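You operate a simulated robot arm through the tools that you are given. There is no shell and no other tool. Be economical: measure what you need, move in short steps, check, and stop when the job is done.

Carry out the task below with a simulated robot arm. There is one attempt and no reset: what you move stays moved.

TASK
Put things in order on the drinks counter top. At the end: the clear measuring glass stands where the silver long bolt stood; the blue clothes peg from the drinks counter top stands where the clear measuring glass stood; the fizzy bottle stands where the blue clothes peg stood; the white oat carton stands on top of the blue felt eraser; the silver long bolt stands where the white oat carton stood; whatever was shut is shut again. Leave all else as you found it, and nothing knocked over.
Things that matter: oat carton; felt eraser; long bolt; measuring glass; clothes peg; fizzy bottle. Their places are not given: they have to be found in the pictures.

It is judged by the outcome, as a careful person would: the job done as asked, and still so three seconds after it is handed in. It fails if anything else is knocked over, pushed out of place, dropped, spilled or broken.

THE ROBOT
A 6-joint arm with a two-finger parallel gripper, fixed in place. Base frame: the origin is at the foot of the arm, x ahead of it, y to its left, z up; the work surface is at about z = 88. Lengths are in cm, angles in degrees, forces in N, time in s.
With the tool pointing down near the work surface it reaches from about 24 to 64 cm from the base axis. Its first joint turns from -66.0 to 66.0 degrees. Payload 2.7 kg.
Tool frame: the origin (TCP) lies between the finger pads and is the grasp point; the fingertips stand 2.3 cm ahead of it; z points along the fingers, y is the line along which they close. The gripper opens to 9.4 cm. The fingers are 3.8 cm wide and 1 cm thick; the gripper's body (5.4 by 9.6 cm) begins 3.9 cm behind the TCP.
Orientation is that of the tool frame in the base frame, as a unit quaternion [w, x, y, z]. With the fingers straight down and closing along the base's y, the tool's x points along the base's -x, its y along +y and its z along -z.

THE INTERFACE
- The arm moves only by the tool jog_arm. Its argument "commands" is a list that holds one entry, the list of rows, each a list of 7 numbers: the turn, a rotation vector about the tool's x, y, z in degrees, then the shift along the tool's x, y, z in cm, then the closure, from 0 (fully open) to 1 (shut). In form: [[[rx, ry, rz, tx, ty, tz, jaw], ...]]. A call has 1 to 12 rows; each row shifts and turns the commanded pose from where the row before left it, along the tool's axes as they then stand. A row lasts 0.2 s, in which the tool goes at most 5 cm and 8.6 degrees; a call with a longer step from one row to the next is refused whole, and so is a gripper value outside its range. A pose out of reach is approached as far as the arm can. The call stops where the force on the tool passes 40 N (or 10 N more than at its start, if that is more) or the arm is blocked; 0.2 s more then pass. The fingers move at their own pace (about 4.5 cm/s each) and stop on an object; they squeeze with about 35 N. The grip force told is the motor's: it shows also when the fingers shut on nothing. Time passes only in rows, and 0.2 s behind the last, so rows that do not move let the fingers close. It gives the time, the measured TCP pose, the force on the tool (base axes), the opening and the grip force at its end, in the units of the frame above (readings bear some noise), and new pictures: "views" is both (left out), scene, wrist or none.
- Cameras (640 x 400 px; columns grow to the right, rows downward): "scene" is fixed at [8.67, -43.77, 142.73]; the picture's right is [0.67, -0.74, 0.00], its down [-0.27, -0.25, -0.93] and it looks along [0.69, 0.63, -0.37] (base axes); focal length 355 px, centre (320, 200). "wrist" rides on the gripper at [-3.9, 0, -4.4] in the tool frame; the picture's right is [0.00, -1.00, 0.00], its down [0.97, 0.00, -0.24] and it looks along [0.24, 0.00, 0.97] (tool axes); focal length 218 px, centre (320, 200).
- probe_pixels(camera, pixels): for up to 12 pixels [column, row] of the newest picture of that camera ("zoom" is the newest enlarged one), the place [x, y, z] in the base frame of the surface seen there, good to about 0.2 cm. No time passes.
- inspect(camera, box): a new picture of the part [left, top, right, bottom] of that camera's present view, enlarged. No time passes.
- job_done(): hands the job in; it is judged then, once.

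Work in short steps. Measure before you move; look again where a grasp or a placing could have gone wrong, and mend it. You have 80 turns and 120 pictures in all, the two below and enlarged ones among them. Open the gripper and draw the arm clear of the work before you hand the job in, unless the task says otherwise; then end with one line.

The tools are called as a command line: name --argument value ..., lists and objects as JSON in quotes. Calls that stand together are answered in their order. jog_arm: Moves the arm, as the interface text tells. Its arguments: {"type":"object","properties":{"commands":{"type":"array","items":{"type":"array","items":{"type":"array","items":{"type":"number"}}}},"views":{"type":"string","enum":["both","scene","wrist","none"]}},"required":["commands"]} The other tools are called the same way: probe_pixels (camera, pixels) gives the place of the surface under pixels of a picture; inspect (camera, box) takes an enlarged picture of a part of a camera's view; job_done () hands the job in.

At the start:

```text
clock: 0.0
ee_pos: [40.92, 10.98, 123.74]
tool_rot: [0.0, 0.0, 1.0, 0.001]
ft_force: [-0.1, -0.5, 1.1]
finger_gap: 9.4
finger_force: 0.2
```

scene: 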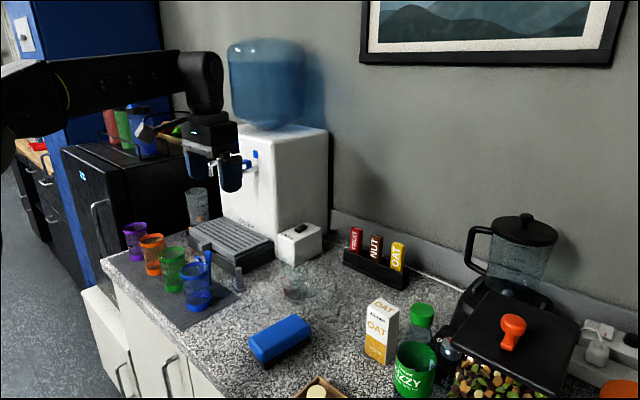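
wrist: 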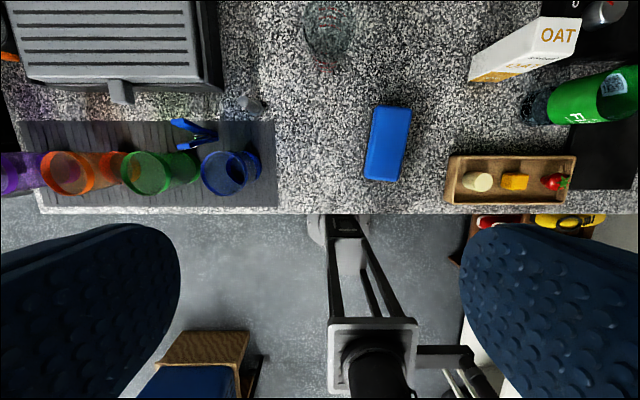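

The pictures show the row of cups, peg (wrist ~195,130), bolt (~250,103), glass (~328,30), eraser, carton and bottle. I'll enlarge and probe.

inspect --camera "scene" --box '[100, 180, 340, 330]'

inspect --camera "scene" --box '[320, 240, 576, 400]'

inspect --camera "wrist" --box '[100, 0, 420, 200]'

probe_pixels --camera "wrist" --pixels '[[195, 130], [205, 140], [175, 122], [250, 103], [240, 97], [388, 145], [375, 178], [402, 178], [377, 108], [409, 108], [328, 55], [300, 130]]'

probe_pixels --camera "scene" --pixels '[[368, 302], [398, 310], [386, 300], [376, 340], [422, 310], [415, 355], [294, 285], [238, 275], [206, 265], [280, 335], [310, 322], [250, 345]]'

```text
2.67 times, centred on (220, 255) of scene
```

zoom: 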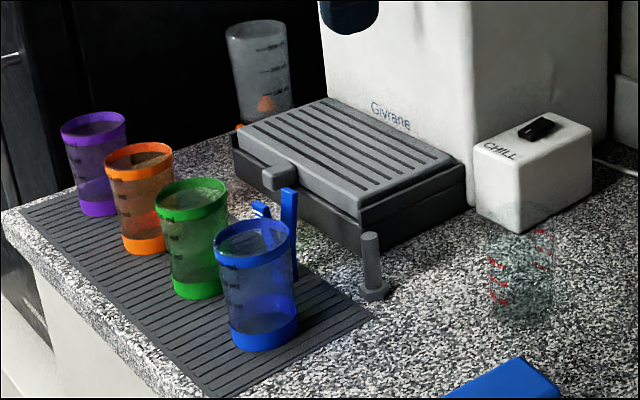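

```text
2.50 times, centred on (448, 320) of scene
```

zoom: 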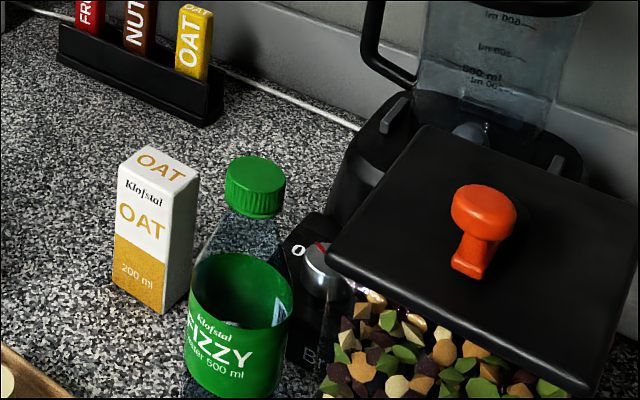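

```text
2.00 times, centred on (260, 100) of wrist
```

zoom: 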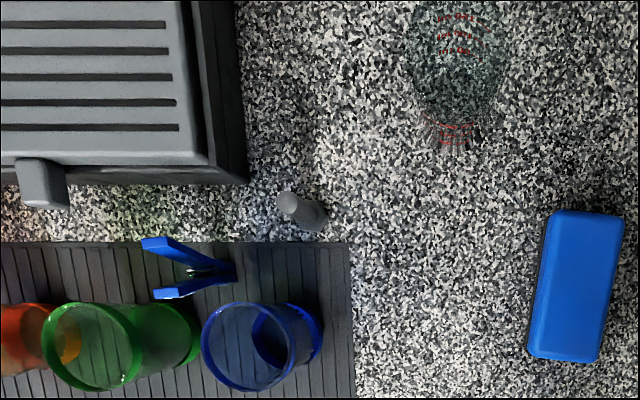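

```text
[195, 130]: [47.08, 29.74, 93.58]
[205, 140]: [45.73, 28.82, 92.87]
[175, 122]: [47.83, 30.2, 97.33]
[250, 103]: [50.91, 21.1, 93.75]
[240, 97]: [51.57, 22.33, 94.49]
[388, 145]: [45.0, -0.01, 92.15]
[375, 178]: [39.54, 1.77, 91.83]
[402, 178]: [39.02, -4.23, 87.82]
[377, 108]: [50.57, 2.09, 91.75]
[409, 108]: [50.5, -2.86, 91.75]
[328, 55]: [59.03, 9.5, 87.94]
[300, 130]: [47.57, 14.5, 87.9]
```

```text
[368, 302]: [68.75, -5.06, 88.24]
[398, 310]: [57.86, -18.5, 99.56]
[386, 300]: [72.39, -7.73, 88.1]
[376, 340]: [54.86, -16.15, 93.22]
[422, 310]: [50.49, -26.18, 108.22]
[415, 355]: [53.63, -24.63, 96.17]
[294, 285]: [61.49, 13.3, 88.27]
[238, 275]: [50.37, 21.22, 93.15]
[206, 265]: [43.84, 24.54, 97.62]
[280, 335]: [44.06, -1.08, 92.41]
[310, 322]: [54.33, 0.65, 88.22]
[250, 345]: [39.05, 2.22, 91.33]
```

I'll probe more detail: carton and bottle first from the existing pictures.

probe_pixels --camera "scene" --pixels '[[376, 299], [399, 307], [383, 305], [388, 313], [367, 304], [366, 352], [385, 363], [397, 345], [411, 308], [433, 310], [422, 305], [422, 322]]'

inspect --camera "wrist" --box '[440, 0, 640, 220]'

probe_pixels --camera "wrist" --pixels '[[535, 25], [575, 20], [575, 50], [475, 60], [505, 78], [530, 108], [545, 108], [570, 100], [470, 82], [580, 160], [500, 180], [450, 160]]'

```text
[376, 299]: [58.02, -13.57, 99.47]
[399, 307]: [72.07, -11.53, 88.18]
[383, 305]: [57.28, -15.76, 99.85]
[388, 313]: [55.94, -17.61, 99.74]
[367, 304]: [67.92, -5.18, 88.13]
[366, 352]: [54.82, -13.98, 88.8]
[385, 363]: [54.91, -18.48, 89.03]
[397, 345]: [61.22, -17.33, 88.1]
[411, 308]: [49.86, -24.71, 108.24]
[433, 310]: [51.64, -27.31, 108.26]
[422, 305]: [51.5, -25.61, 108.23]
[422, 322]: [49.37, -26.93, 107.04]
```

```text
1.82 times, centred on (540, 110) of wrist
```

zoom: 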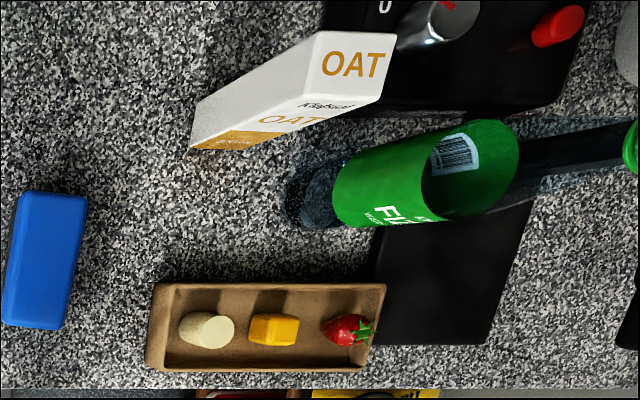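

```text
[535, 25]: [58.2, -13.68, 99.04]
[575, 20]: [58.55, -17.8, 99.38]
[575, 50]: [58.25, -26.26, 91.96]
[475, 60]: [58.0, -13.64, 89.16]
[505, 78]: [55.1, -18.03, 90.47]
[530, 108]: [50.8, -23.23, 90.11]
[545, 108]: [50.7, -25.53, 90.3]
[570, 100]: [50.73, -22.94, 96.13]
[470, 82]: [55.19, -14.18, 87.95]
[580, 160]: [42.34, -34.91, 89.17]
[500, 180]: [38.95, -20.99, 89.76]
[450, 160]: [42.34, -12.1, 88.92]
```

Moving above the carton/bottle for a straight-down look.

jog_arm --commands '[[[0, 0, 0, -1.7, -4, 0, 0], [0, 0, 0, -1.7, -4, 0, 0], [0, 0, 0, -1.7, -4, 0, 0], [0, 0, 0, -1.7, -4, 0, 0], [0, 0, 0, -1.7, -4, 0, 0], [0, 0, 0, -1.7, -4, 0, 0], [0, 0, 0, -1.7, -4, 0, 0], [0, 0, 0, 0, 0, 0, 0]]]' --views "wrist"

```text
clock: 1.8
ee_pos: [51.27, -16.68, 122.65]
tool_rot: [0.001, 0.0, 1.0, 0.001]
ft_force: [-0.1, 0.1, -0.4]
finger_gap: 9.39
finger_force: 0.0
out of reach, approached as far as the arm can: row 7
```

wrist: 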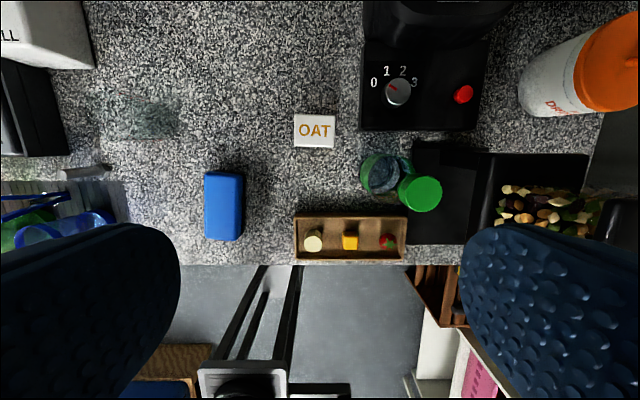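

inspect --camera "wrist" --box '[190, 90, 450, 260]'

probe_pixels --camera "wrist" --pixels '[[296, 117], [333, 117], [296, 145], [332, 145], [206, 176], [240, 176], [208, 237], [239, 237], [404, 194], [439, 194], [421, 178], [421, 209]]'

probe_pixels --camera "wrist" --pixels '[[365, 175], [380, 156], [395, 175], [294, 150], [335, 151], [297, 220], [363, 126], [390, 90], [390, 190], [155, 118], [90, 170], [420, 194]]'

```text
2.35 times, centred on (320, 175) of wrist
```

zoom: 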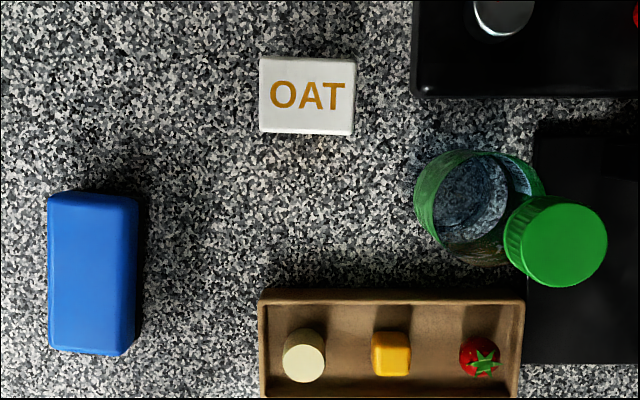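

```text
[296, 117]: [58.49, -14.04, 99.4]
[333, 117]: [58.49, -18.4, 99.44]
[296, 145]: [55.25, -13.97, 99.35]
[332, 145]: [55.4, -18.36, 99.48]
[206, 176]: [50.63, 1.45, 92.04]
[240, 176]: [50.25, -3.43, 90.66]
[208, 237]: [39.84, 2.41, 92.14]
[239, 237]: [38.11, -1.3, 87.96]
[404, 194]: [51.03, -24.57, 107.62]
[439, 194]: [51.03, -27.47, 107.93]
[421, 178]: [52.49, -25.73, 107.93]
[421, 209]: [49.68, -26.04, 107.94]
```

```text
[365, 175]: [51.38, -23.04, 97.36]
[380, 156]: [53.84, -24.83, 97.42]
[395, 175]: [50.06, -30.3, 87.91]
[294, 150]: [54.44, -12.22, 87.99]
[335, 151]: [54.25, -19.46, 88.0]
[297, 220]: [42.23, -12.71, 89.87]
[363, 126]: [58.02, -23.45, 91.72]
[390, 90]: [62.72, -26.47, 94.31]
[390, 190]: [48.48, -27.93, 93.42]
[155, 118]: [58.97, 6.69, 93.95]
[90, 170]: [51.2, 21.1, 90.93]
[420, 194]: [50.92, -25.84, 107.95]
```

Carton: centre (56.9, -16.2), top 99.4, axis aligned 3.3 × 4.4. Descend toward it.

jog_arm --commands '[[[0, 0, 0, -1.4, 0.12, 4, 0], [0, 0, 0, -1.4, 0.12, 4, 0], [0, 0, 0, -1.4, 0.12, 4, 0], [0, 0, 0, -1.4, 0.12, 4, 0], [0, 0, 0, 0, 0, 0, 0]]]' --views "wrist"

probe_pixels --camera "wrist" --pixels '[[320, 200]]'

```text
clock: 3.0
ee_pos: [56.9, -15.99, 106.89]
tool_rot: [0.0, 0.001, 1.0, 0.0]
ft_force: [0.2, 0.1, -0.4]
finger_gap: 9.4
finger_force: 0.2
```

wrist: 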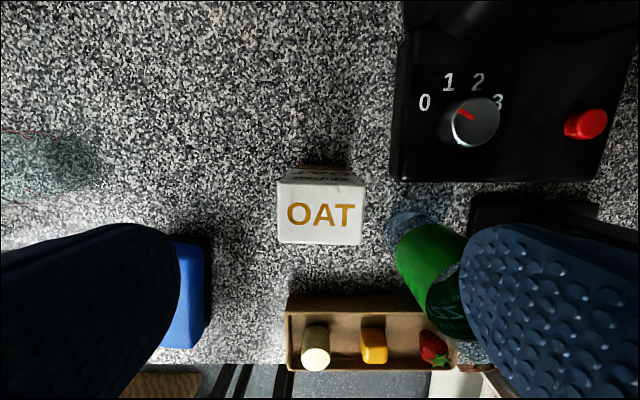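

```text
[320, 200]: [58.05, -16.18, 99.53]
```

jog_arm --commands '[[[0, 0, 0, 0, -0.2, 3.5, 0], [0, 0, 0, 0, 0, 3.5, 0], [0, 0, 0, 0, 0, 3.3, 0], [0, 0, 0, 0, 0, 0, 0.6], [0, 0, 0, 0, 0, 0, 1], [0, 0, 0, 0, 0, 0, 1], [0, 0, 0, 0, 0, 0, 1], [0, 0, 0, 0, 0, 0, 1]]]' --views "none"

probe_pixels --camera "scene" --pixels '[[249, 342], [262, 358], [312, 336], [296, 318], [280, 332]]'

```text
clock: 4.8
ee_pos: [56.78, -16.1, 96.61]
tool_rot: [0.0, 0.0, 1.0, 0.0]
ft_force: [0.4, 0.1, -0.3]
finger_gap: 4.98
finger_force: 35.1
```

```text
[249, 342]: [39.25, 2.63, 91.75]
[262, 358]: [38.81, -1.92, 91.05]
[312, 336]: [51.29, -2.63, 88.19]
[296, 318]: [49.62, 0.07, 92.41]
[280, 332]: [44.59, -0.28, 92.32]
```

Carton gripped. Lift 10 cm and carry over the eraser (~44.9, -0.2).

jog_arm --commands '[[[0, 0, 0, 0, 0, -3, 1], [0, 0, 0, 0, 0, -3.5, 1], [0, 0, 0, 0, 0, -3.5, 1], [0, 0, 0, 2.9, 3.9, 0, 1], [0, 0, 0, 3, 4, 0, 1], [0, 0, 0, 3, 4, 0, 1], [0, 0, 0, 2.9, 3.9, 0, 1], [0, 0, 0, 0, 0, 0, 1]]]'

inspect --camera "scene" --box '[200, 260, 360, 400]'

inspect --camera "wrist" --box '[200, 160, 440, 400]'

```text
clock: 6.6
ee_pos: [44.84, -0.49, 106.41]
tool_rot: [0.0, 0.0, 1.0, -0.001]
ft_force: [-0.1, -0.7, -2.5]
finger_gap: 4.98
finger_force: 34.8
```

scene: 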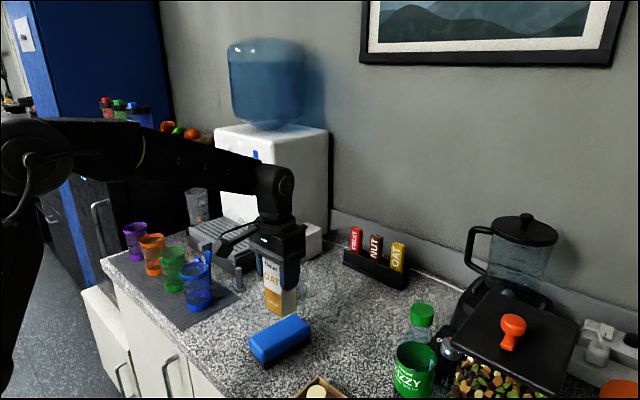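
wrist: 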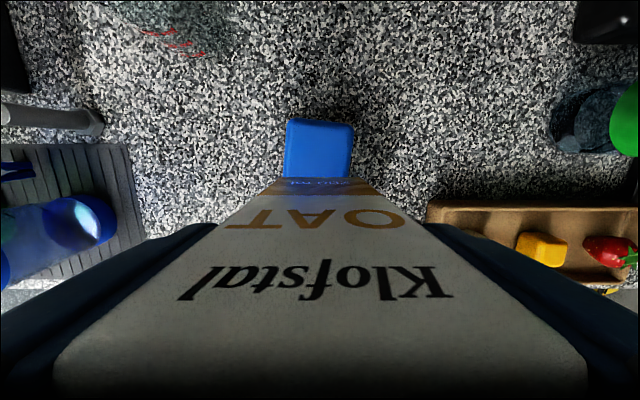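

```text
2.86 times, centred on (280, 330) of scene
```

zoom: 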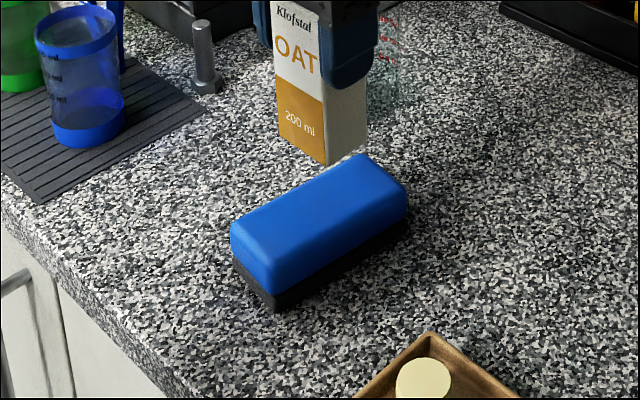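

```text
1.67 times, centred on (320, 280) of wrist
```

zoom: 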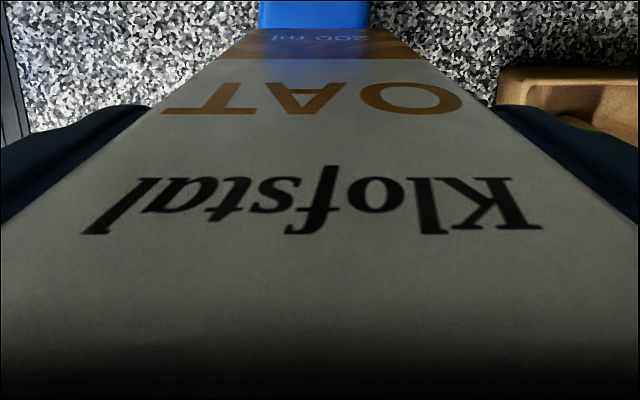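

probe_pixels --camera "scene" --pixels '[[251, 339], [263, 351], [308, 327], [295, 317], [273, 327], [286, 339], [257, 345], [302, 322], [279, 333]]'

probe_pixels --camera "wrist" --pixels '[[290, 125], [350, 125], [320, 125], [288, 165], [350, 165], [300, 178], [340, 178]]'

```text
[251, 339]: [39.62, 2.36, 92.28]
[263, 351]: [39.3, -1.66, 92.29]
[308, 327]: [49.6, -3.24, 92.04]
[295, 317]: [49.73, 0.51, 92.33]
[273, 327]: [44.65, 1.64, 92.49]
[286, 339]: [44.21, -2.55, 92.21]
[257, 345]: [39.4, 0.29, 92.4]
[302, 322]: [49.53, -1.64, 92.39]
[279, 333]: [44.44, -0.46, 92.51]
```

```text
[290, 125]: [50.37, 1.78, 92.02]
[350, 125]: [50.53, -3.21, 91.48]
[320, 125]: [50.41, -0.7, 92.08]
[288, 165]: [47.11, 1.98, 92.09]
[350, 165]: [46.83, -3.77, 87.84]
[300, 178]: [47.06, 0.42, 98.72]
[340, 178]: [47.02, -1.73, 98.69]
```

Eraser centre ≈ (44.8, -0.15), top 92.3, turned about -5.5°. Align and lower.

jog_arm --commands '[[[0, 0, 5, 0, 0.3, 0, 1], [0, 0, 0, 0, 0, 2.6, 1], [0, 0, 0, 0, 0, 2.4, 1], [0, 0, 0, 0, 0, 0, 1]]]' --views "scene"

inspect --camera "scene" --box '[200, 240, 360, 380]'

```text
clock: 7.6
ee_pos: [44.81, -0.17, 101.39]
tool_rot: [0.001, 0.044, 0.999, 0.0]
ft_force: [-0.2, -0.6, -1.8]
finger_gap: 4.98
finger_force: 35.2
```

scene: 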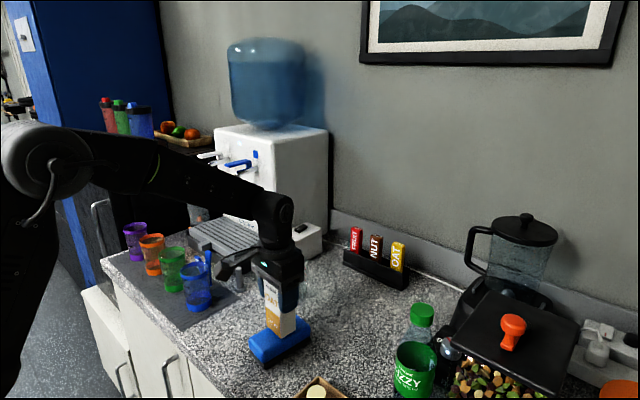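

```text
2.86 times, centred on (280, 310) of scene
```

zoom: 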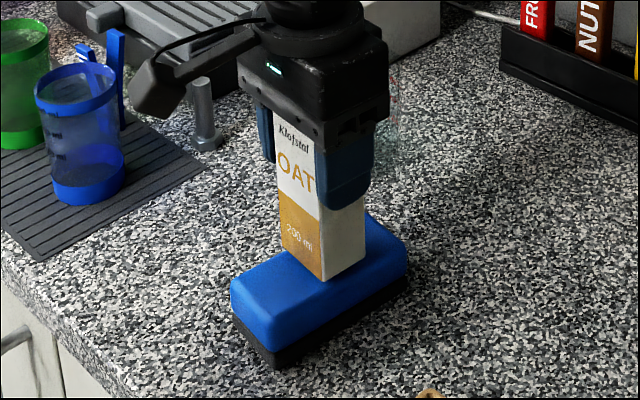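

probe_pixels --camera "scene" --pixels '[[222, 272], [218, 264], [228, 278], [235, 265], [250, 258], [240, 250], [262, 262], [216, 272]]'

inspect --camera "scene" --box '[190, 180, 330, 300]'

jog_arm --commands '[[[0, 0, 0, 0, 0, 0.3, 1], [0, 0, 0, 0, 0, 0.15, 1], [0, 0, 0, 0, 0, 0, 1]]]' --views "none"

```text
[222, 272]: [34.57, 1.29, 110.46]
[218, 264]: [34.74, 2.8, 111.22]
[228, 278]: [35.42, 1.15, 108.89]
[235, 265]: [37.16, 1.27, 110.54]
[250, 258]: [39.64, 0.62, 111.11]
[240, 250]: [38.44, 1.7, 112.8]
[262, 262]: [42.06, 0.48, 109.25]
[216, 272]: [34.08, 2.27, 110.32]
```

```text
3.33 times, centred on (260, 240) of scene
```

zoom: 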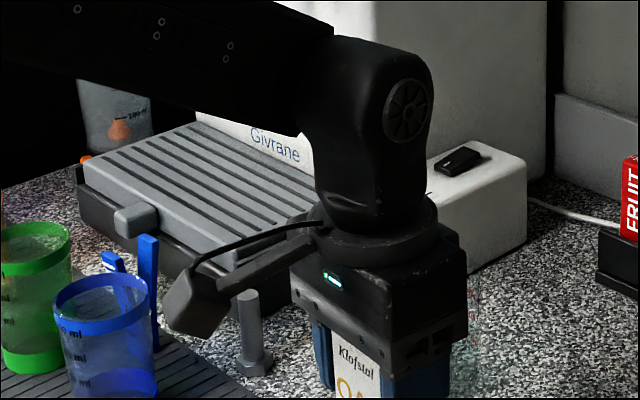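

```text
clock: 8.4
ee_pos: [44.9, -0.21, 100.84]
tool_rot: [0.0, 0.044, 0.999, 0.0]
ft_force: [-0.7, -0.5, -2.5]
finger_gap: 5.0
finger_force: 35.6
```

jog_arm --commands '[[[0, 0, 0, 0, 0, 0.15, 1], [0, 0, 0, 0, 0, 0, 1]]]' --views "scene"

inspect --camera "scene" --box '[230, 270, 330, 370]'

```text
clock: 9.0
ee_pos: [45.04, -0.16, 100.71]
tool_rot: [0.001, 0.044, 0.999, 0.0]
ft_force: [0.0, -0.5, -2.3]
finger_gap: 4.97
finger_force: 35.3
```

scene: 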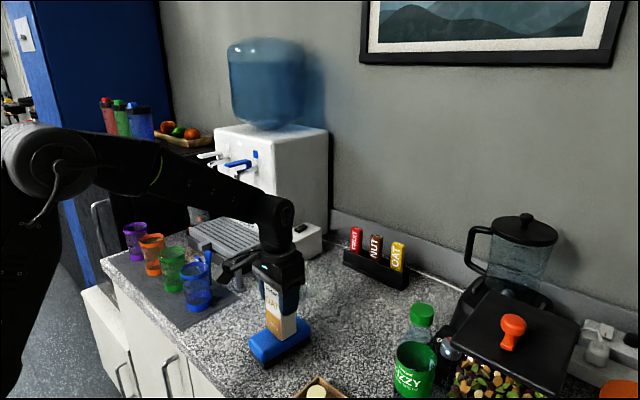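

```text
4.00 times, centred on (280, 320) of scene
```

zoom: 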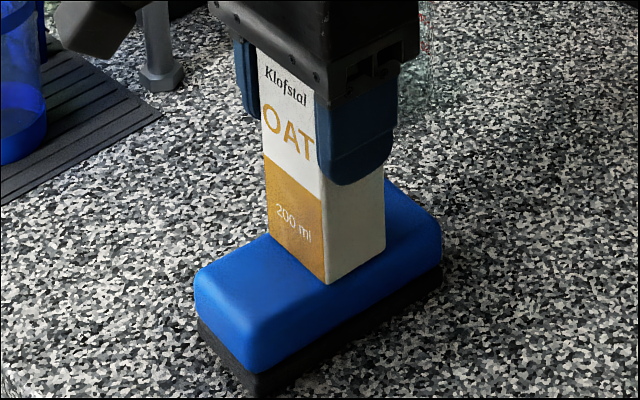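

jog_arm --commands '[[[0, 0, 0, 0, 0, 0.25, 1], [0, 0, 0, 0, 0, 0, 1]]]' --views "none"

```text
clock: 9.6
ee_pos: [45.02, -0.16, 100.6]
tool_rot: [0.002, 0.044, 0.999, 0.0]
ft_force: [-4.0, -0.5, 14.1]
finger_gap: 5.0
finger_force: 35.1
```

Contact (14 N up). Release and lift.

jog_arm --commands '[[[0, 0, 0, 0, 0, -0.15, 1], [0, 0, 0, 0, 0, 0, 0.3], [0, 0, 0, 0, 0, 0, 0], [0, 0, 0, 0, 0, 0, 0], [0, 0, 0, 0, 0, 0, 0], [0, 0, 0, 0, 0, -3, 0], [0, 0, 0, 0, 0, -4, 0], [0, 0, 0, 0, 0, -4, 0], [0, 0, 0, 0, 0, -3, 0]]]'

```text
clock: 11.6
ee_pos: [44.85, -0.05, 114.82]
tool_rot: [0.0, 0.044, 0.999, 0.0]
ft_force: [0.0, -0.2, -0.2]
finger_gap: 9.38
finger_force: 0.0
```

scene: 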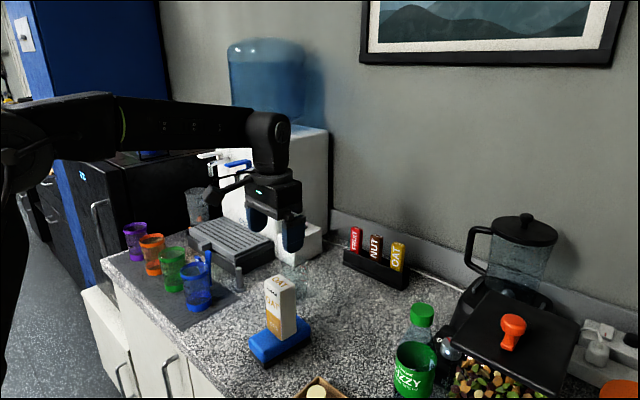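
wrist: 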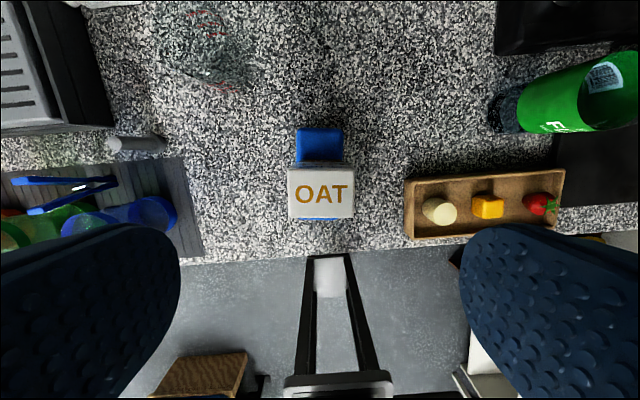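

Carton is standing on the eraser. Now a look from above at bolt and peg.

jog_arm --commands '[[[0, 0, -5, 0, 0, -3, 0], [0, 0, 0, -0.4, 4.6, -0.5, 0], [0, 0, 0, -0.4, 4.6, -0.5, 0], [0, 0, 0, -0.4, 4.6, -0.5, 0], [0, 0, 0, -0.4, 4.6, -0.5, 0], [0, 0, 0, -0.4, 4.6, 0, 0], [0, 0, 0, 0, 0, 0, 0]]]' --views "wrist"

inspect --camera "wrist" --box '[180, 60, 440, 240]'

```text
clock: 13.2
ee_pos: [47.09, 22.95, 119.67]
tool_rot: [0.0, 0.0, 1.0, 0.0]
ft_force: [0.1, -0.3, -0.4]
finger_gap: 9.42
finger_force: 0.1
```

wrist: 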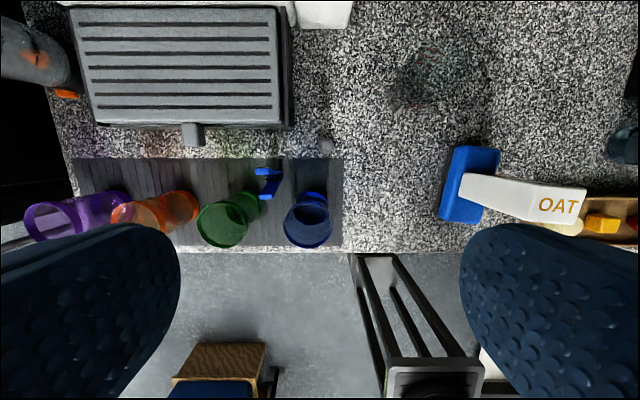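

```text
2.22 times, centred on (310, 150) of wrist
```

zoom: 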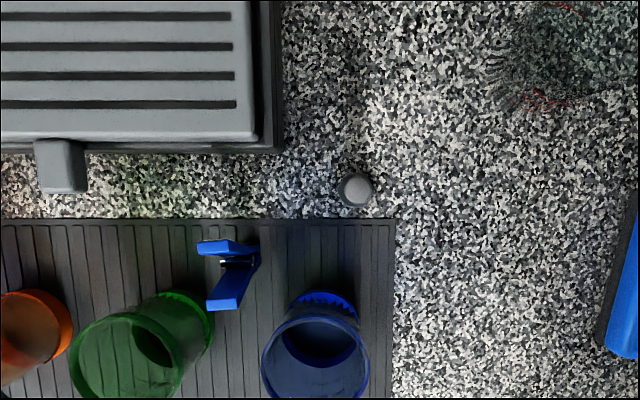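

probe_pixels --camera "zoom" --pixels '[[355, 189], [345, 200], [372, 198], [205, 247], [250, 247], [222, 305], [258, 265], [238, 263], [283, 153], [283, 120], [268, 70], [395, 222]]'

probe_pixels --camera "zoom" --pixels '[[262, 355], [370, 355], [315, 310], [330, 292], [355, 300], [120, 318], [210, 340], [190, 295], [205, 300], [60, 150], [60, 190], [250, 145]]'

inspect --camera "scene" --box '[170, 220, 330, 320]'

```text
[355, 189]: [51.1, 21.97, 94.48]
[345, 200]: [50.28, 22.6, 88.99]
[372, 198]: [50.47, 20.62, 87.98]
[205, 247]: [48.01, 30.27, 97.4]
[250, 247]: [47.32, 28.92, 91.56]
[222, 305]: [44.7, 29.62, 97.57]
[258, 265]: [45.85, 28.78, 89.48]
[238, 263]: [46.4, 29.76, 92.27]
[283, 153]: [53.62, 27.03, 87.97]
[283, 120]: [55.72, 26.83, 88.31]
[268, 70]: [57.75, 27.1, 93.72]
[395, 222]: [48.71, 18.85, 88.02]
```

```text
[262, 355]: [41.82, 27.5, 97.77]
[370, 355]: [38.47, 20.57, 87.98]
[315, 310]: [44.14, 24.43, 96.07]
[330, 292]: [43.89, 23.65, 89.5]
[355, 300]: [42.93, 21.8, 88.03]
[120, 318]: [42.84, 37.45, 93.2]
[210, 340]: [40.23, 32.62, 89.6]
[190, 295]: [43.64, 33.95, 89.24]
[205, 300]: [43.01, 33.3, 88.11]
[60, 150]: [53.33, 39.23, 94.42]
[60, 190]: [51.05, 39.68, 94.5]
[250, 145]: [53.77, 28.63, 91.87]
```

```text
4.00 times, centred on (250, 270) of scene
```

zoom: 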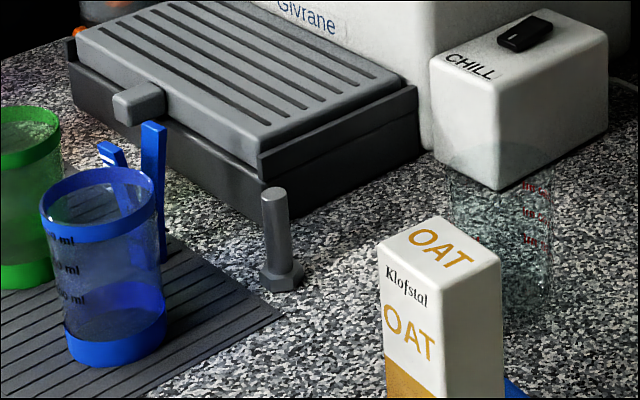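

Bolt axis near (51.0, 21.9), top 94.5. Approach above it with partly open jaws and look.

jog_arm --commands '[[[0, 0, 0, -1.3, -0.35, 4, 0.4], [0, 0, 0, -1.3, -0.35, 4, 0.4], [0, 0, 0, -1.3, -0.35, 4, 0.4], [0, 0, 0, 0, 0, 2, 0.4], [0, 0, 0, 0, 0, 0, 0.4]]]' --views "wrist"

inspect --camera "wrist" --box '[240, 150, 400, 270]'

```text
clock: 14.4
ee_pos: [51.09, 21.81, 105.66]
tool_rot: [0.0, 0.0, 1.0, -0.001]
ft_force: [-0.1, 0.4, -0.9]
finger_gap: 5.63
finger_force: 0.0
```

wrist: 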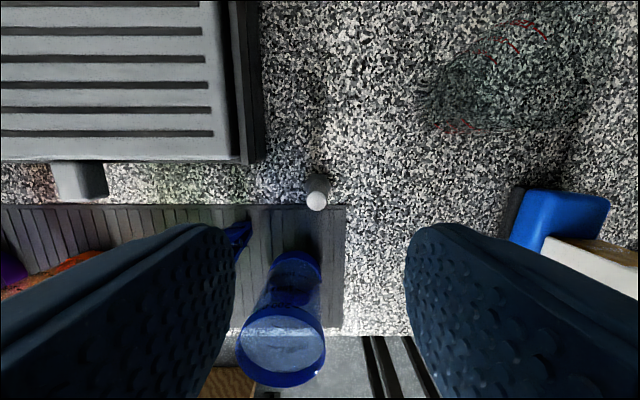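

```text
3.33 times, centred on (320, 210) of wrist
```

zoom: 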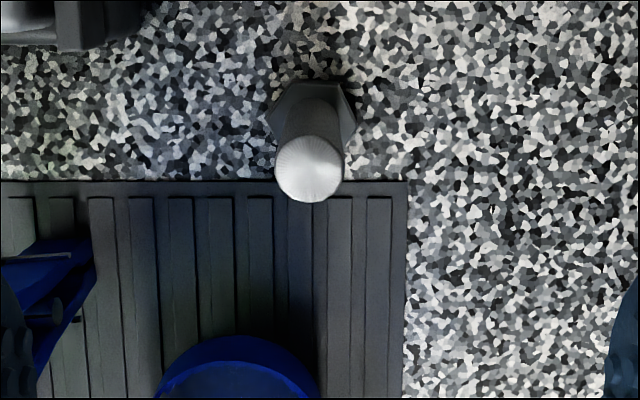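

probe_pixels --camera "zoom" --pixels '[[308, 168], [308, 195], [308, 142], [280, 168], [338, 168], [270, 118], [353, 115], [345, 90], [180, 165], [60, 390]]'

probe_pixels --camera "wrist" --pixels '[[241, 345], [325, 345], [283, 308], [283, 380], [295, 255], [318, 275], [273, 270], [262, 160], [250, 100]]'

```text
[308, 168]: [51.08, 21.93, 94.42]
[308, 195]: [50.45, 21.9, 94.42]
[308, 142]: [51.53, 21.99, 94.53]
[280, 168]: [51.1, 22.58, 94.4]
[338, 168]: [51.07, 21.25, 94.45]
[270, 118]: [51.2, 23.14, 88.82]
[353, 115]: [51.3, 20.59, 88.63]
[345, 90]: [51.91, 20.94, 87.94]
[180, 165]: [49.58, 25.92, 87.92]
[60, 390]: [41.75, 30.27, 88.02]
```

```text
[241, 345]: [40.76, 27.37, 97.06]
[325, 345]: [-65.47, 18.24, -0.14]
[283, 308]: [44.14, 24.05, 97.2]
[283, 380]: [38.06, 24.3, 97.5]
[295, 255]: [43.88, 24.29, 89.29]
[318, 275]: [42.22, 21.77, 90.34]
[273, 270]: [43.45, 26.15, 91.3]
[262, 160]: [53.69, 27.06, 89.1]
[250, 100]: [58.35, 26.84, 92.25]
```

Bolt axis (51.05, 21.9) is right under the TCP. Descend to z 92.3 and close.

jog_arm --commands '[[[0, 0, 0, 0, 0.1, 4.5, 0.4], [0, 0, 0, 0, 0, 4.5, 0.4], [0, 0, 0, 0, 0, 4.3, 0.4], [0, 0, 0, 0, 0, 0, 0.7], [0, 0, 0, 0, 0, 0, 1], [0, 0, 0, 0, 0, 0, 1], [0, 0, 0, 0, 0, 0, 1], [0, 0, 0, 0, 0, 0, 1]]]' --views "scene"

inspect --camera "scene" --box '[170, 200, 330, 320]'

```text
clock: 16.2
ee_pos: [50.99, 21.78, 92.24]
tool_rot: [0.001, 0.0, 1.0, 0.0]
ft_force: [-0.1, 0.9, 0.1]
finger_gap: 1.52
finger_force: 35.3
```

scene: 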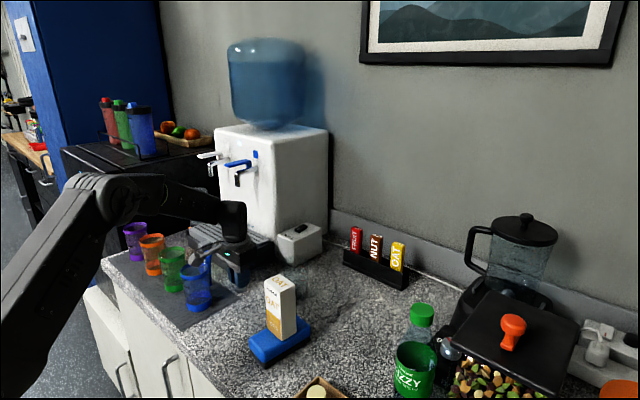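

```text
3.33 times, centred on (250, 260) of scene
```

zoom: 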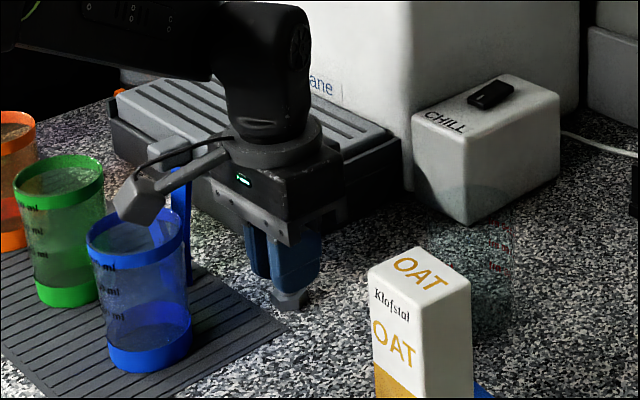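

Bolt held. Lift high and carry to the carton's old place (56.9, -16.2).

jog_arm --commands '[[[0, 0, 0, 0, 0, -4.5, 1], [0, 0, 0, 0, 0, -4.8, 1], [0, 0, 0, 0, 0, -4.8, 1], [0, 0, 0, 0, 0, -2.4, 1], [0, 0, 0, -0.74, -4.75, 0, 1], [0, 0, 0, -0.74, -4.75, 0, 1], [0, 0, 0, -0.74, -4.75, 0, 1], [0, 0, 0, -0.74, -4.75, 0, 1], [0, 0, 0, -0.74, -4.75, 0, 1], [0, 0, 0, -0.74, -4.75, 0, 1], [0, 0, 0, -0.74, -4.75, 0, 1], [0, 0, 0, -0.74, -4.75, 0, 1]]]'

```text
clock: 18.8
ee_pos: [57.0, -16.28, 109.09]
tool_rot: [0.0, -0.001, 1.0, 0.001]
ft_force: [0.4, 0.3, -1.4]
finger_gap: 1.49
finger_force: 35.3
```

scene: 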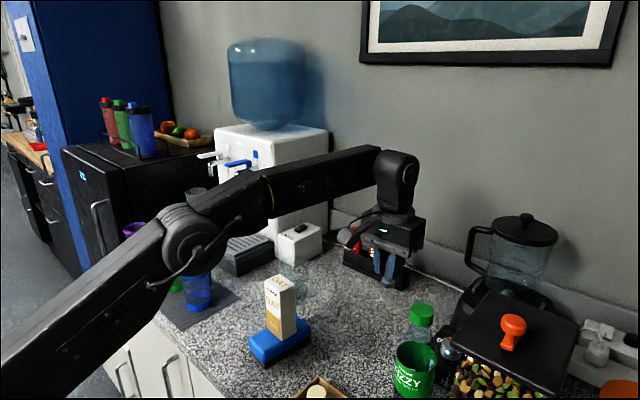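
wrist: 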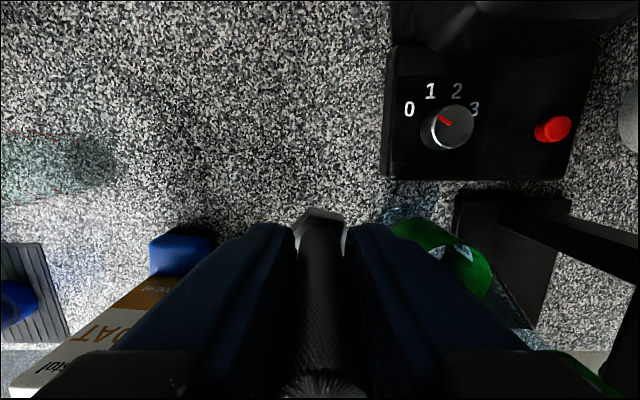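

jog_arm --commands '[[[0, 0, 0, 0, 0, 4.6, 1], [0, 0, 0, 0, 0, 4.6, 1], [0, 0, 0, 0, 0, 4.6, 1], [0, 0, 0, 0, 0, 2.7, 1], [0, 0, 0, 0, 0, 0, 1]]]' --views "none"

jog_arm --commands '[[[0, 0, 0, 0, 0, 0.15, 1], [0, 0, 0, 0, 0, 0, 1]]]' --views "none"

```text
clock: 20.0
ee_pos: [56.95, -16.1, 92.55]
tool_rot: [0.0, -0.001, 1.0, 0.0]
ft_force: [0.4, 0.1, -0.8]
finger_gap: 1.49
finger_force: 34.8
```

```text
clock: 20.6
ee_pos: [56.84, -16.12, 92.37]
tool_rot: [0.001, 0.0, 1.0, 0.0]
ft_force: [-0.8, 0.3, 4.4]
finger_gap: 1.5
finger_force: 35.5
```

Contact. Release gently (partial open) and lift.

jog_arm --commands '[[[0, 0, 0, 0, 0, 0, 0.75], [0, 0, 0, 0, 0, 0, 0.5], [0, 0, 0, 0, 0, 0, 0.4], [0, 0, 0, 0, 0, 0, 0.4], [0, 0, 0, 0, 0, -3, 0.4], [0, 0, 0, 0, 0, -4.5, 0.4], [0, 0, 0, 0, 0, -4.5, 0.4], [0, 0, 0, 0, 0, -3, 0.4], [0, 0, 0, 0, 0, 0, 0.2]]]'

```text
clock: 22.6
ee_pos: [56.8, -16.41, 107.43]
tool_rot: [0.0, 0.0, 1.0, 0.0]
ft_force: [-0.4, -0.2, 0.0]
finger_gap: 7.51
finger_force: 0.0
```

scene: 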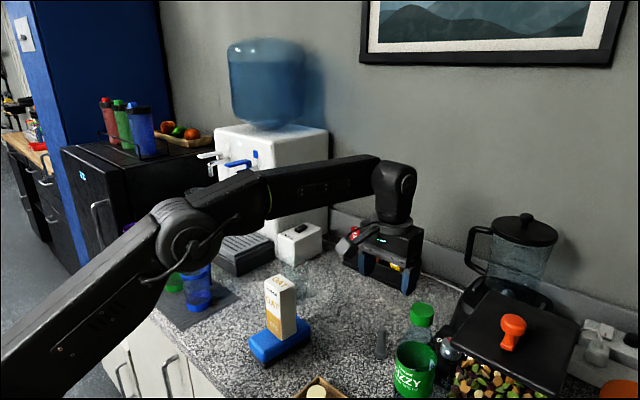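
wrist: 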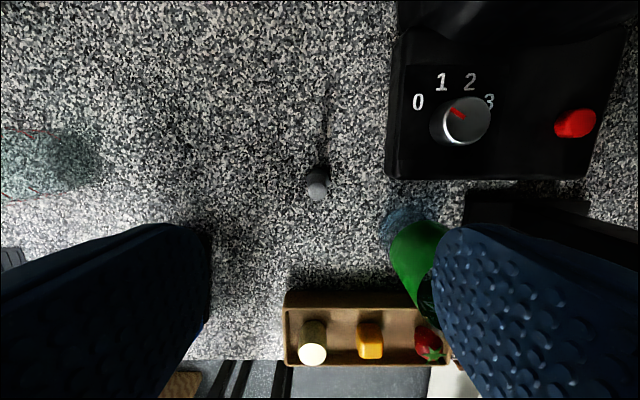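

Bolt stands. Now look at the glass from above.

jog_arm --commands '[[[0, 0, 0, 0, 0, -3, 0], [0, 0, 0, 0, 4.4, -0.5, 0], [0, 0, 0, 0, 4.4, 0, 0], [0, 0, 0, 0, 4.4, 0, 0], [0, 0, 0, 0, 4.4, 0, 0], [0, 0, 0, 0, 4.4, 0, 0], [0, 0, 0, 0, 4.4, 0, 0], [0, 0, 0, 0, 0, 0, 0]]]'

inspect --camera "wrist" --box '[200, 80, 440, 260]'

inspect --camera "scene" --box '[230, 200, 350, 310]'

```text
clock: 24.4
ee_pos: [56.8, 10.39, 110.83]
tool_rot: [0.0, 0.0, 1.0, 0.0]
ft_force: [-0.1, 0.6, 0.4]
finger_gap: 9.4
finger_force: 0.1
```

scene: 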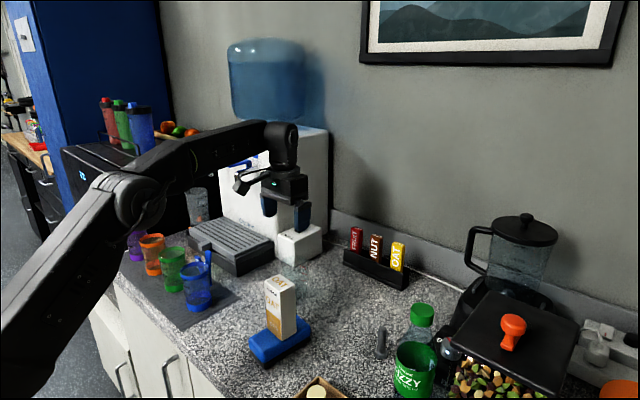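
wrist: 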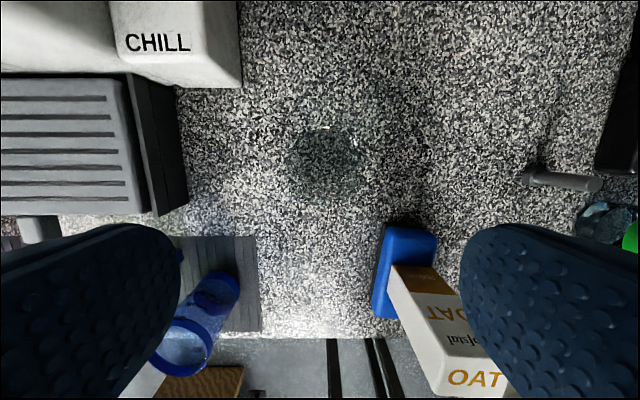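

```text
2.22 times, centred on (320, 170) of wrist
```

zoom: 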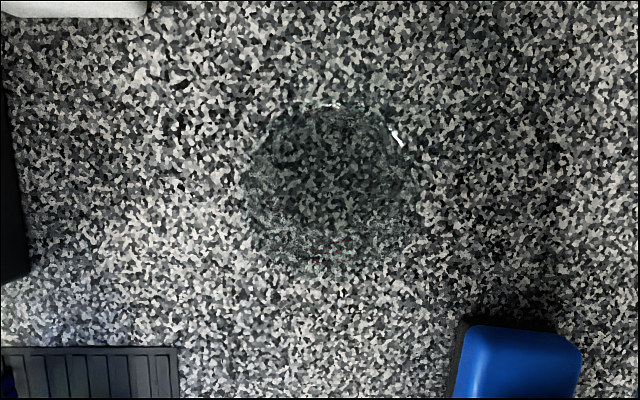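

```text
3.64 times, centred on (290, 255) of scene
```

zoom: 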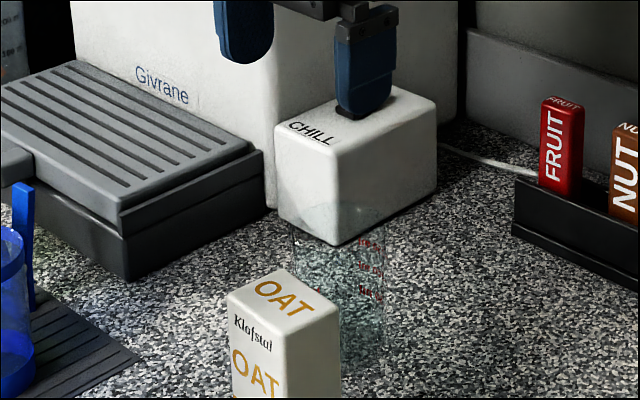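

probe_pixels --camera "wrist" --pixels '[[350, 142], [325, 128], [290, 165], [356, 165], [320, 198], [300, 140], [320, 165], [340, 185], [315, 193], [360, 150], [322, 131], [285, 175]]'

probe_pixels --camera "scene" --pixels '[[298, 265], [294, 260], [301, 266], [300, 275], [286, 262], [290, 272], [302, 285], [300, 297], [284, 270], [296, 268], [303, 262], [299, 270]]'

inspect --camera "wrist" --box '[270, 110, 380, 220]'

inspect --camera "scene" --box '[270, 245, 320, 310]'

```text
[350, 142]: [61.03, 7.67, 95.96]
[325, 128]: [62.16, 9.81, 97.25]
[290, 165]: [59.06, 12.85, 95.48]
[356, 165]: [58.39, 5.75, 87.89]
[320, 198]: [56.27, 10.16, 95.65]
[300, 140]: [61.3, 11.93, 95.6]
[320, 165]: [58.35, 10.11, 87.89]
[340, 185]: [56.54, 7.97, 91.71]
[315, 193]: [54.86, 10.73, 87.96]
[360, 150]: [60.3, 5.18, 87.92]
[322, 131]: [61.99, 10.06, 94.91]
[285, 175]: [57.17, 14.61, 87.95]
```

```text
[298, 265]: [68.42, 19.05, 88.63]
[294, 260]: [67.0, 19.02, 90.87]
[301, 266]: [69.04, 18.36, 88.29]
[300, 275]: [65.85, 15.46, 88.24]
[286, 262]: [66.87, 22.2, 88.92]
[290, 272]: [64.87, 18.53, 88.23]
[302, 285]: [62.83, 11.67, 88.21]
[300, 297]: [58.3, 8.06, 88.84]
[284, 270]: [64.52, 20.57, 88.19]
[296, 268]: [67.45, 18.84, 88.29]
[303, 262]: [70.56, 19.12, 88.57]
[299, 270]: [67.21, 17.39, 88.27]
```

```text
3.64 times, centred on (325, 165) of wrist
```

zoom: 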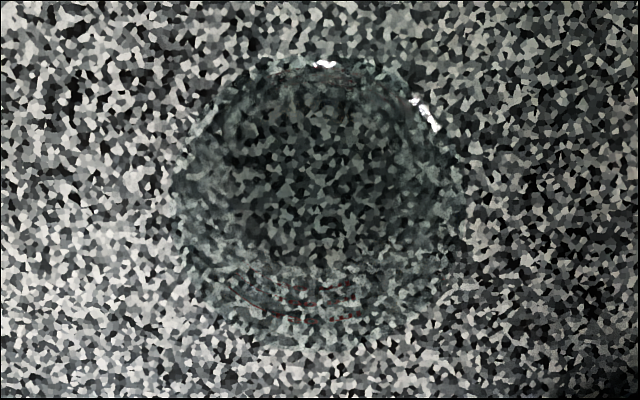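

```text
6.15 times, centred on (295, 278) of scene
```

zoom: 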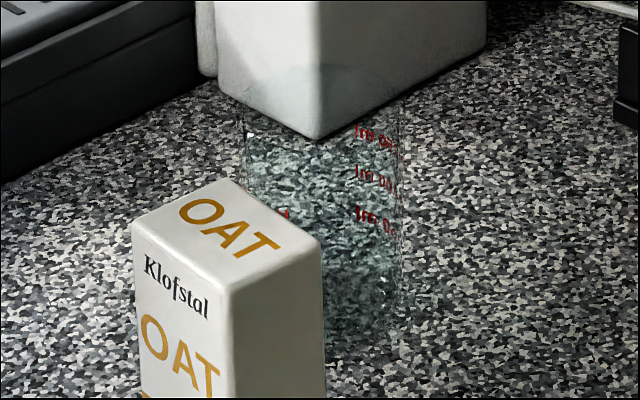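

Glass wall points fit centre (59.15, 9.97), r 2.93, top 97.3. I'll turn the tool 70° so the fingers will clear cup and drip tray at the target, and check the box corner.

probe_pixels --camera "wrist" --pixels '[[240, 84], [236, 50], [215, 80], [188, 200], [165, 100]]'

jog_arm --commands '[[[0, 0, 7.8, 0, 0, 0, 0], [0, 0, 7.8, 0, 0, 0, 0], [0, 0, 7.8, 0, 0, 0, 0], [0, 0, 7.8, 0, 0, 0, 0], [0, 0, 7.8, 0, 0, 0, 0], [0, 0, 7.8, 0, 0, 0, 0], [0, 0, 7.8, 0, 0, 0, 0], [0, 0, 7.8, 0, 0, 0, 0], [0, 0, 7.6, 0, 0, 0, 0], [0, 0, 0, 0, 0, 0, 0]]]'

```text
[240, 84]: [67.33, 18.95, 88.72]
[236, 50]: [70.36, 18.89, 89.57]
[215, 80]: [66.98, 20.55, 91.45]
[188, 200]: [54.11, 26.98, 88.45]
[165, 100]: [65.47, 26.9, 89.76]
```

```text
clock: 26.6
ee_pos: [56.83, 10.25, 110.68]
tool_rot: [0.0, 0.574, 0.819, 0.0]
ft_force: [0.6, 0.0, -0.6]
finger_gap: 9.39
finger_force: 0.1
```

scene: 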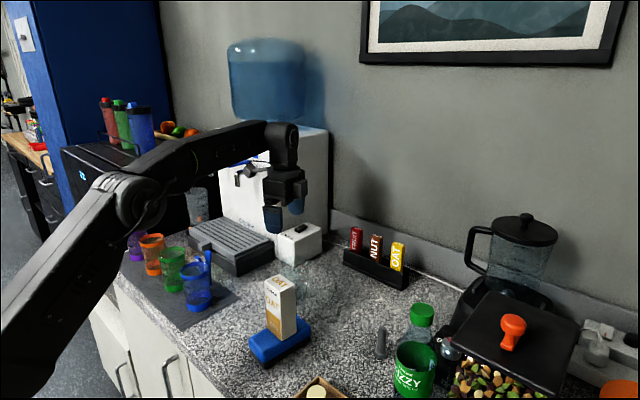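
wrist: 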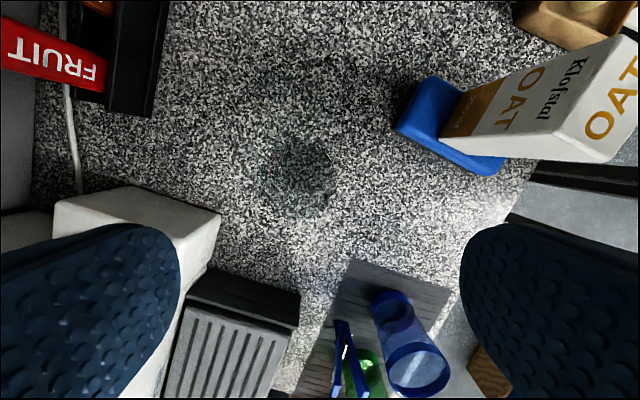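

jog_arm --commands '[[[0, 0, 0, -1.05, 2.08, 0, 0], [0, 0, 0, 0, 0, 4.3, 0], [0, 0, 0, 0, 0, 4.3, 0], [0, 0, 0, 0, 0, 0, 0]]]' --views "wrist"

inspect --camera "wrist" --box '[180, 120, 460, 330]'

inspect --camera "scene" --box '[230, 200, 350, 310]'

```text
clock: 27.6
ee_pos: [59.32, 9.94, 102.26]
tool_rot: [0.0, 0.574, 0.819, 0.0]
ft_force: [0.4, 0.5, 0.0]
finger_gap: 9.39
finger_force: 0.0
```

wrist: 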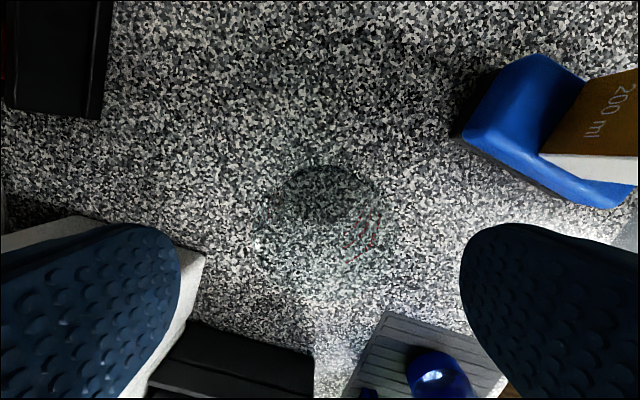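

```text
1.90 times, centred on (320, 225) of wrist
```

zoom: 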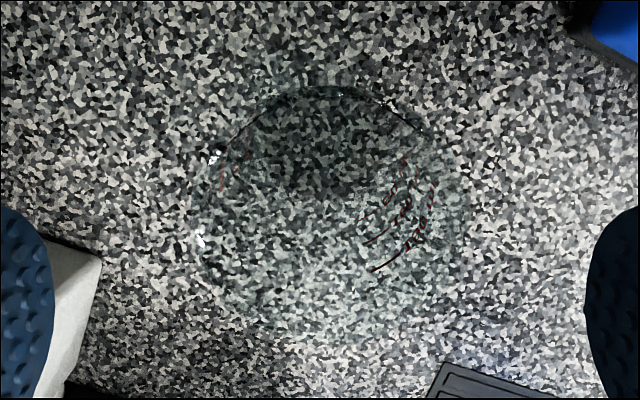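

```text
3.64 times, centred on (290, 255) of scene
```

zoom: 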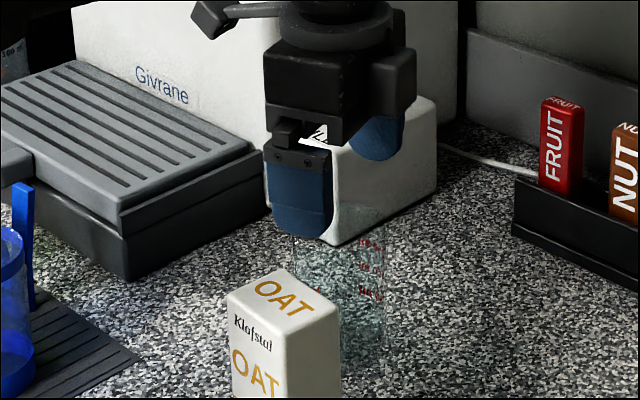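

Glass is centred between the fingers (zoom cols 195–468). Descend and grip.

jog_arm --commands '[[[0, 0, 0, 0, -0.15, 4, 0], [0, 0, 0, 0, 0, 3.7, 0], [0, 0, 0, 0, 0, 0, 0], [0, 0, 0, 0, 0, 0, 0.3], [0, 0, 0, 0, 0, 0, 0.5], [0, 0, 0, 0, 0, 0, 1], [0, 0, 0, 0, 0, 0, 1], [0, 0, 0, 0, 0, 0, 1]]]' --views "none"

inspect --camera "scene" --box '[230, 200, 350, 310]'

```text
clock: 29.4
ee_pos: [59.04, 9.83, 94.53]
tool_rot: [0.001, 0.573, 0.82, 0.0]
ft_force: [0.3, 0.0, -0.3]
finger_gap: 6.38
finger_force: 34.4
```

```text
3.64 times, centred on (290, 255) of scene
```

zoom: 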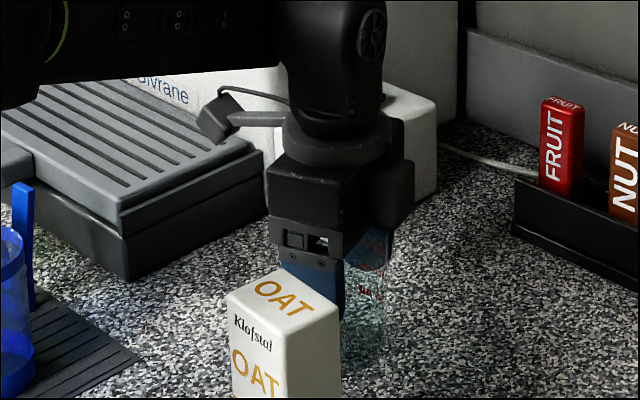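

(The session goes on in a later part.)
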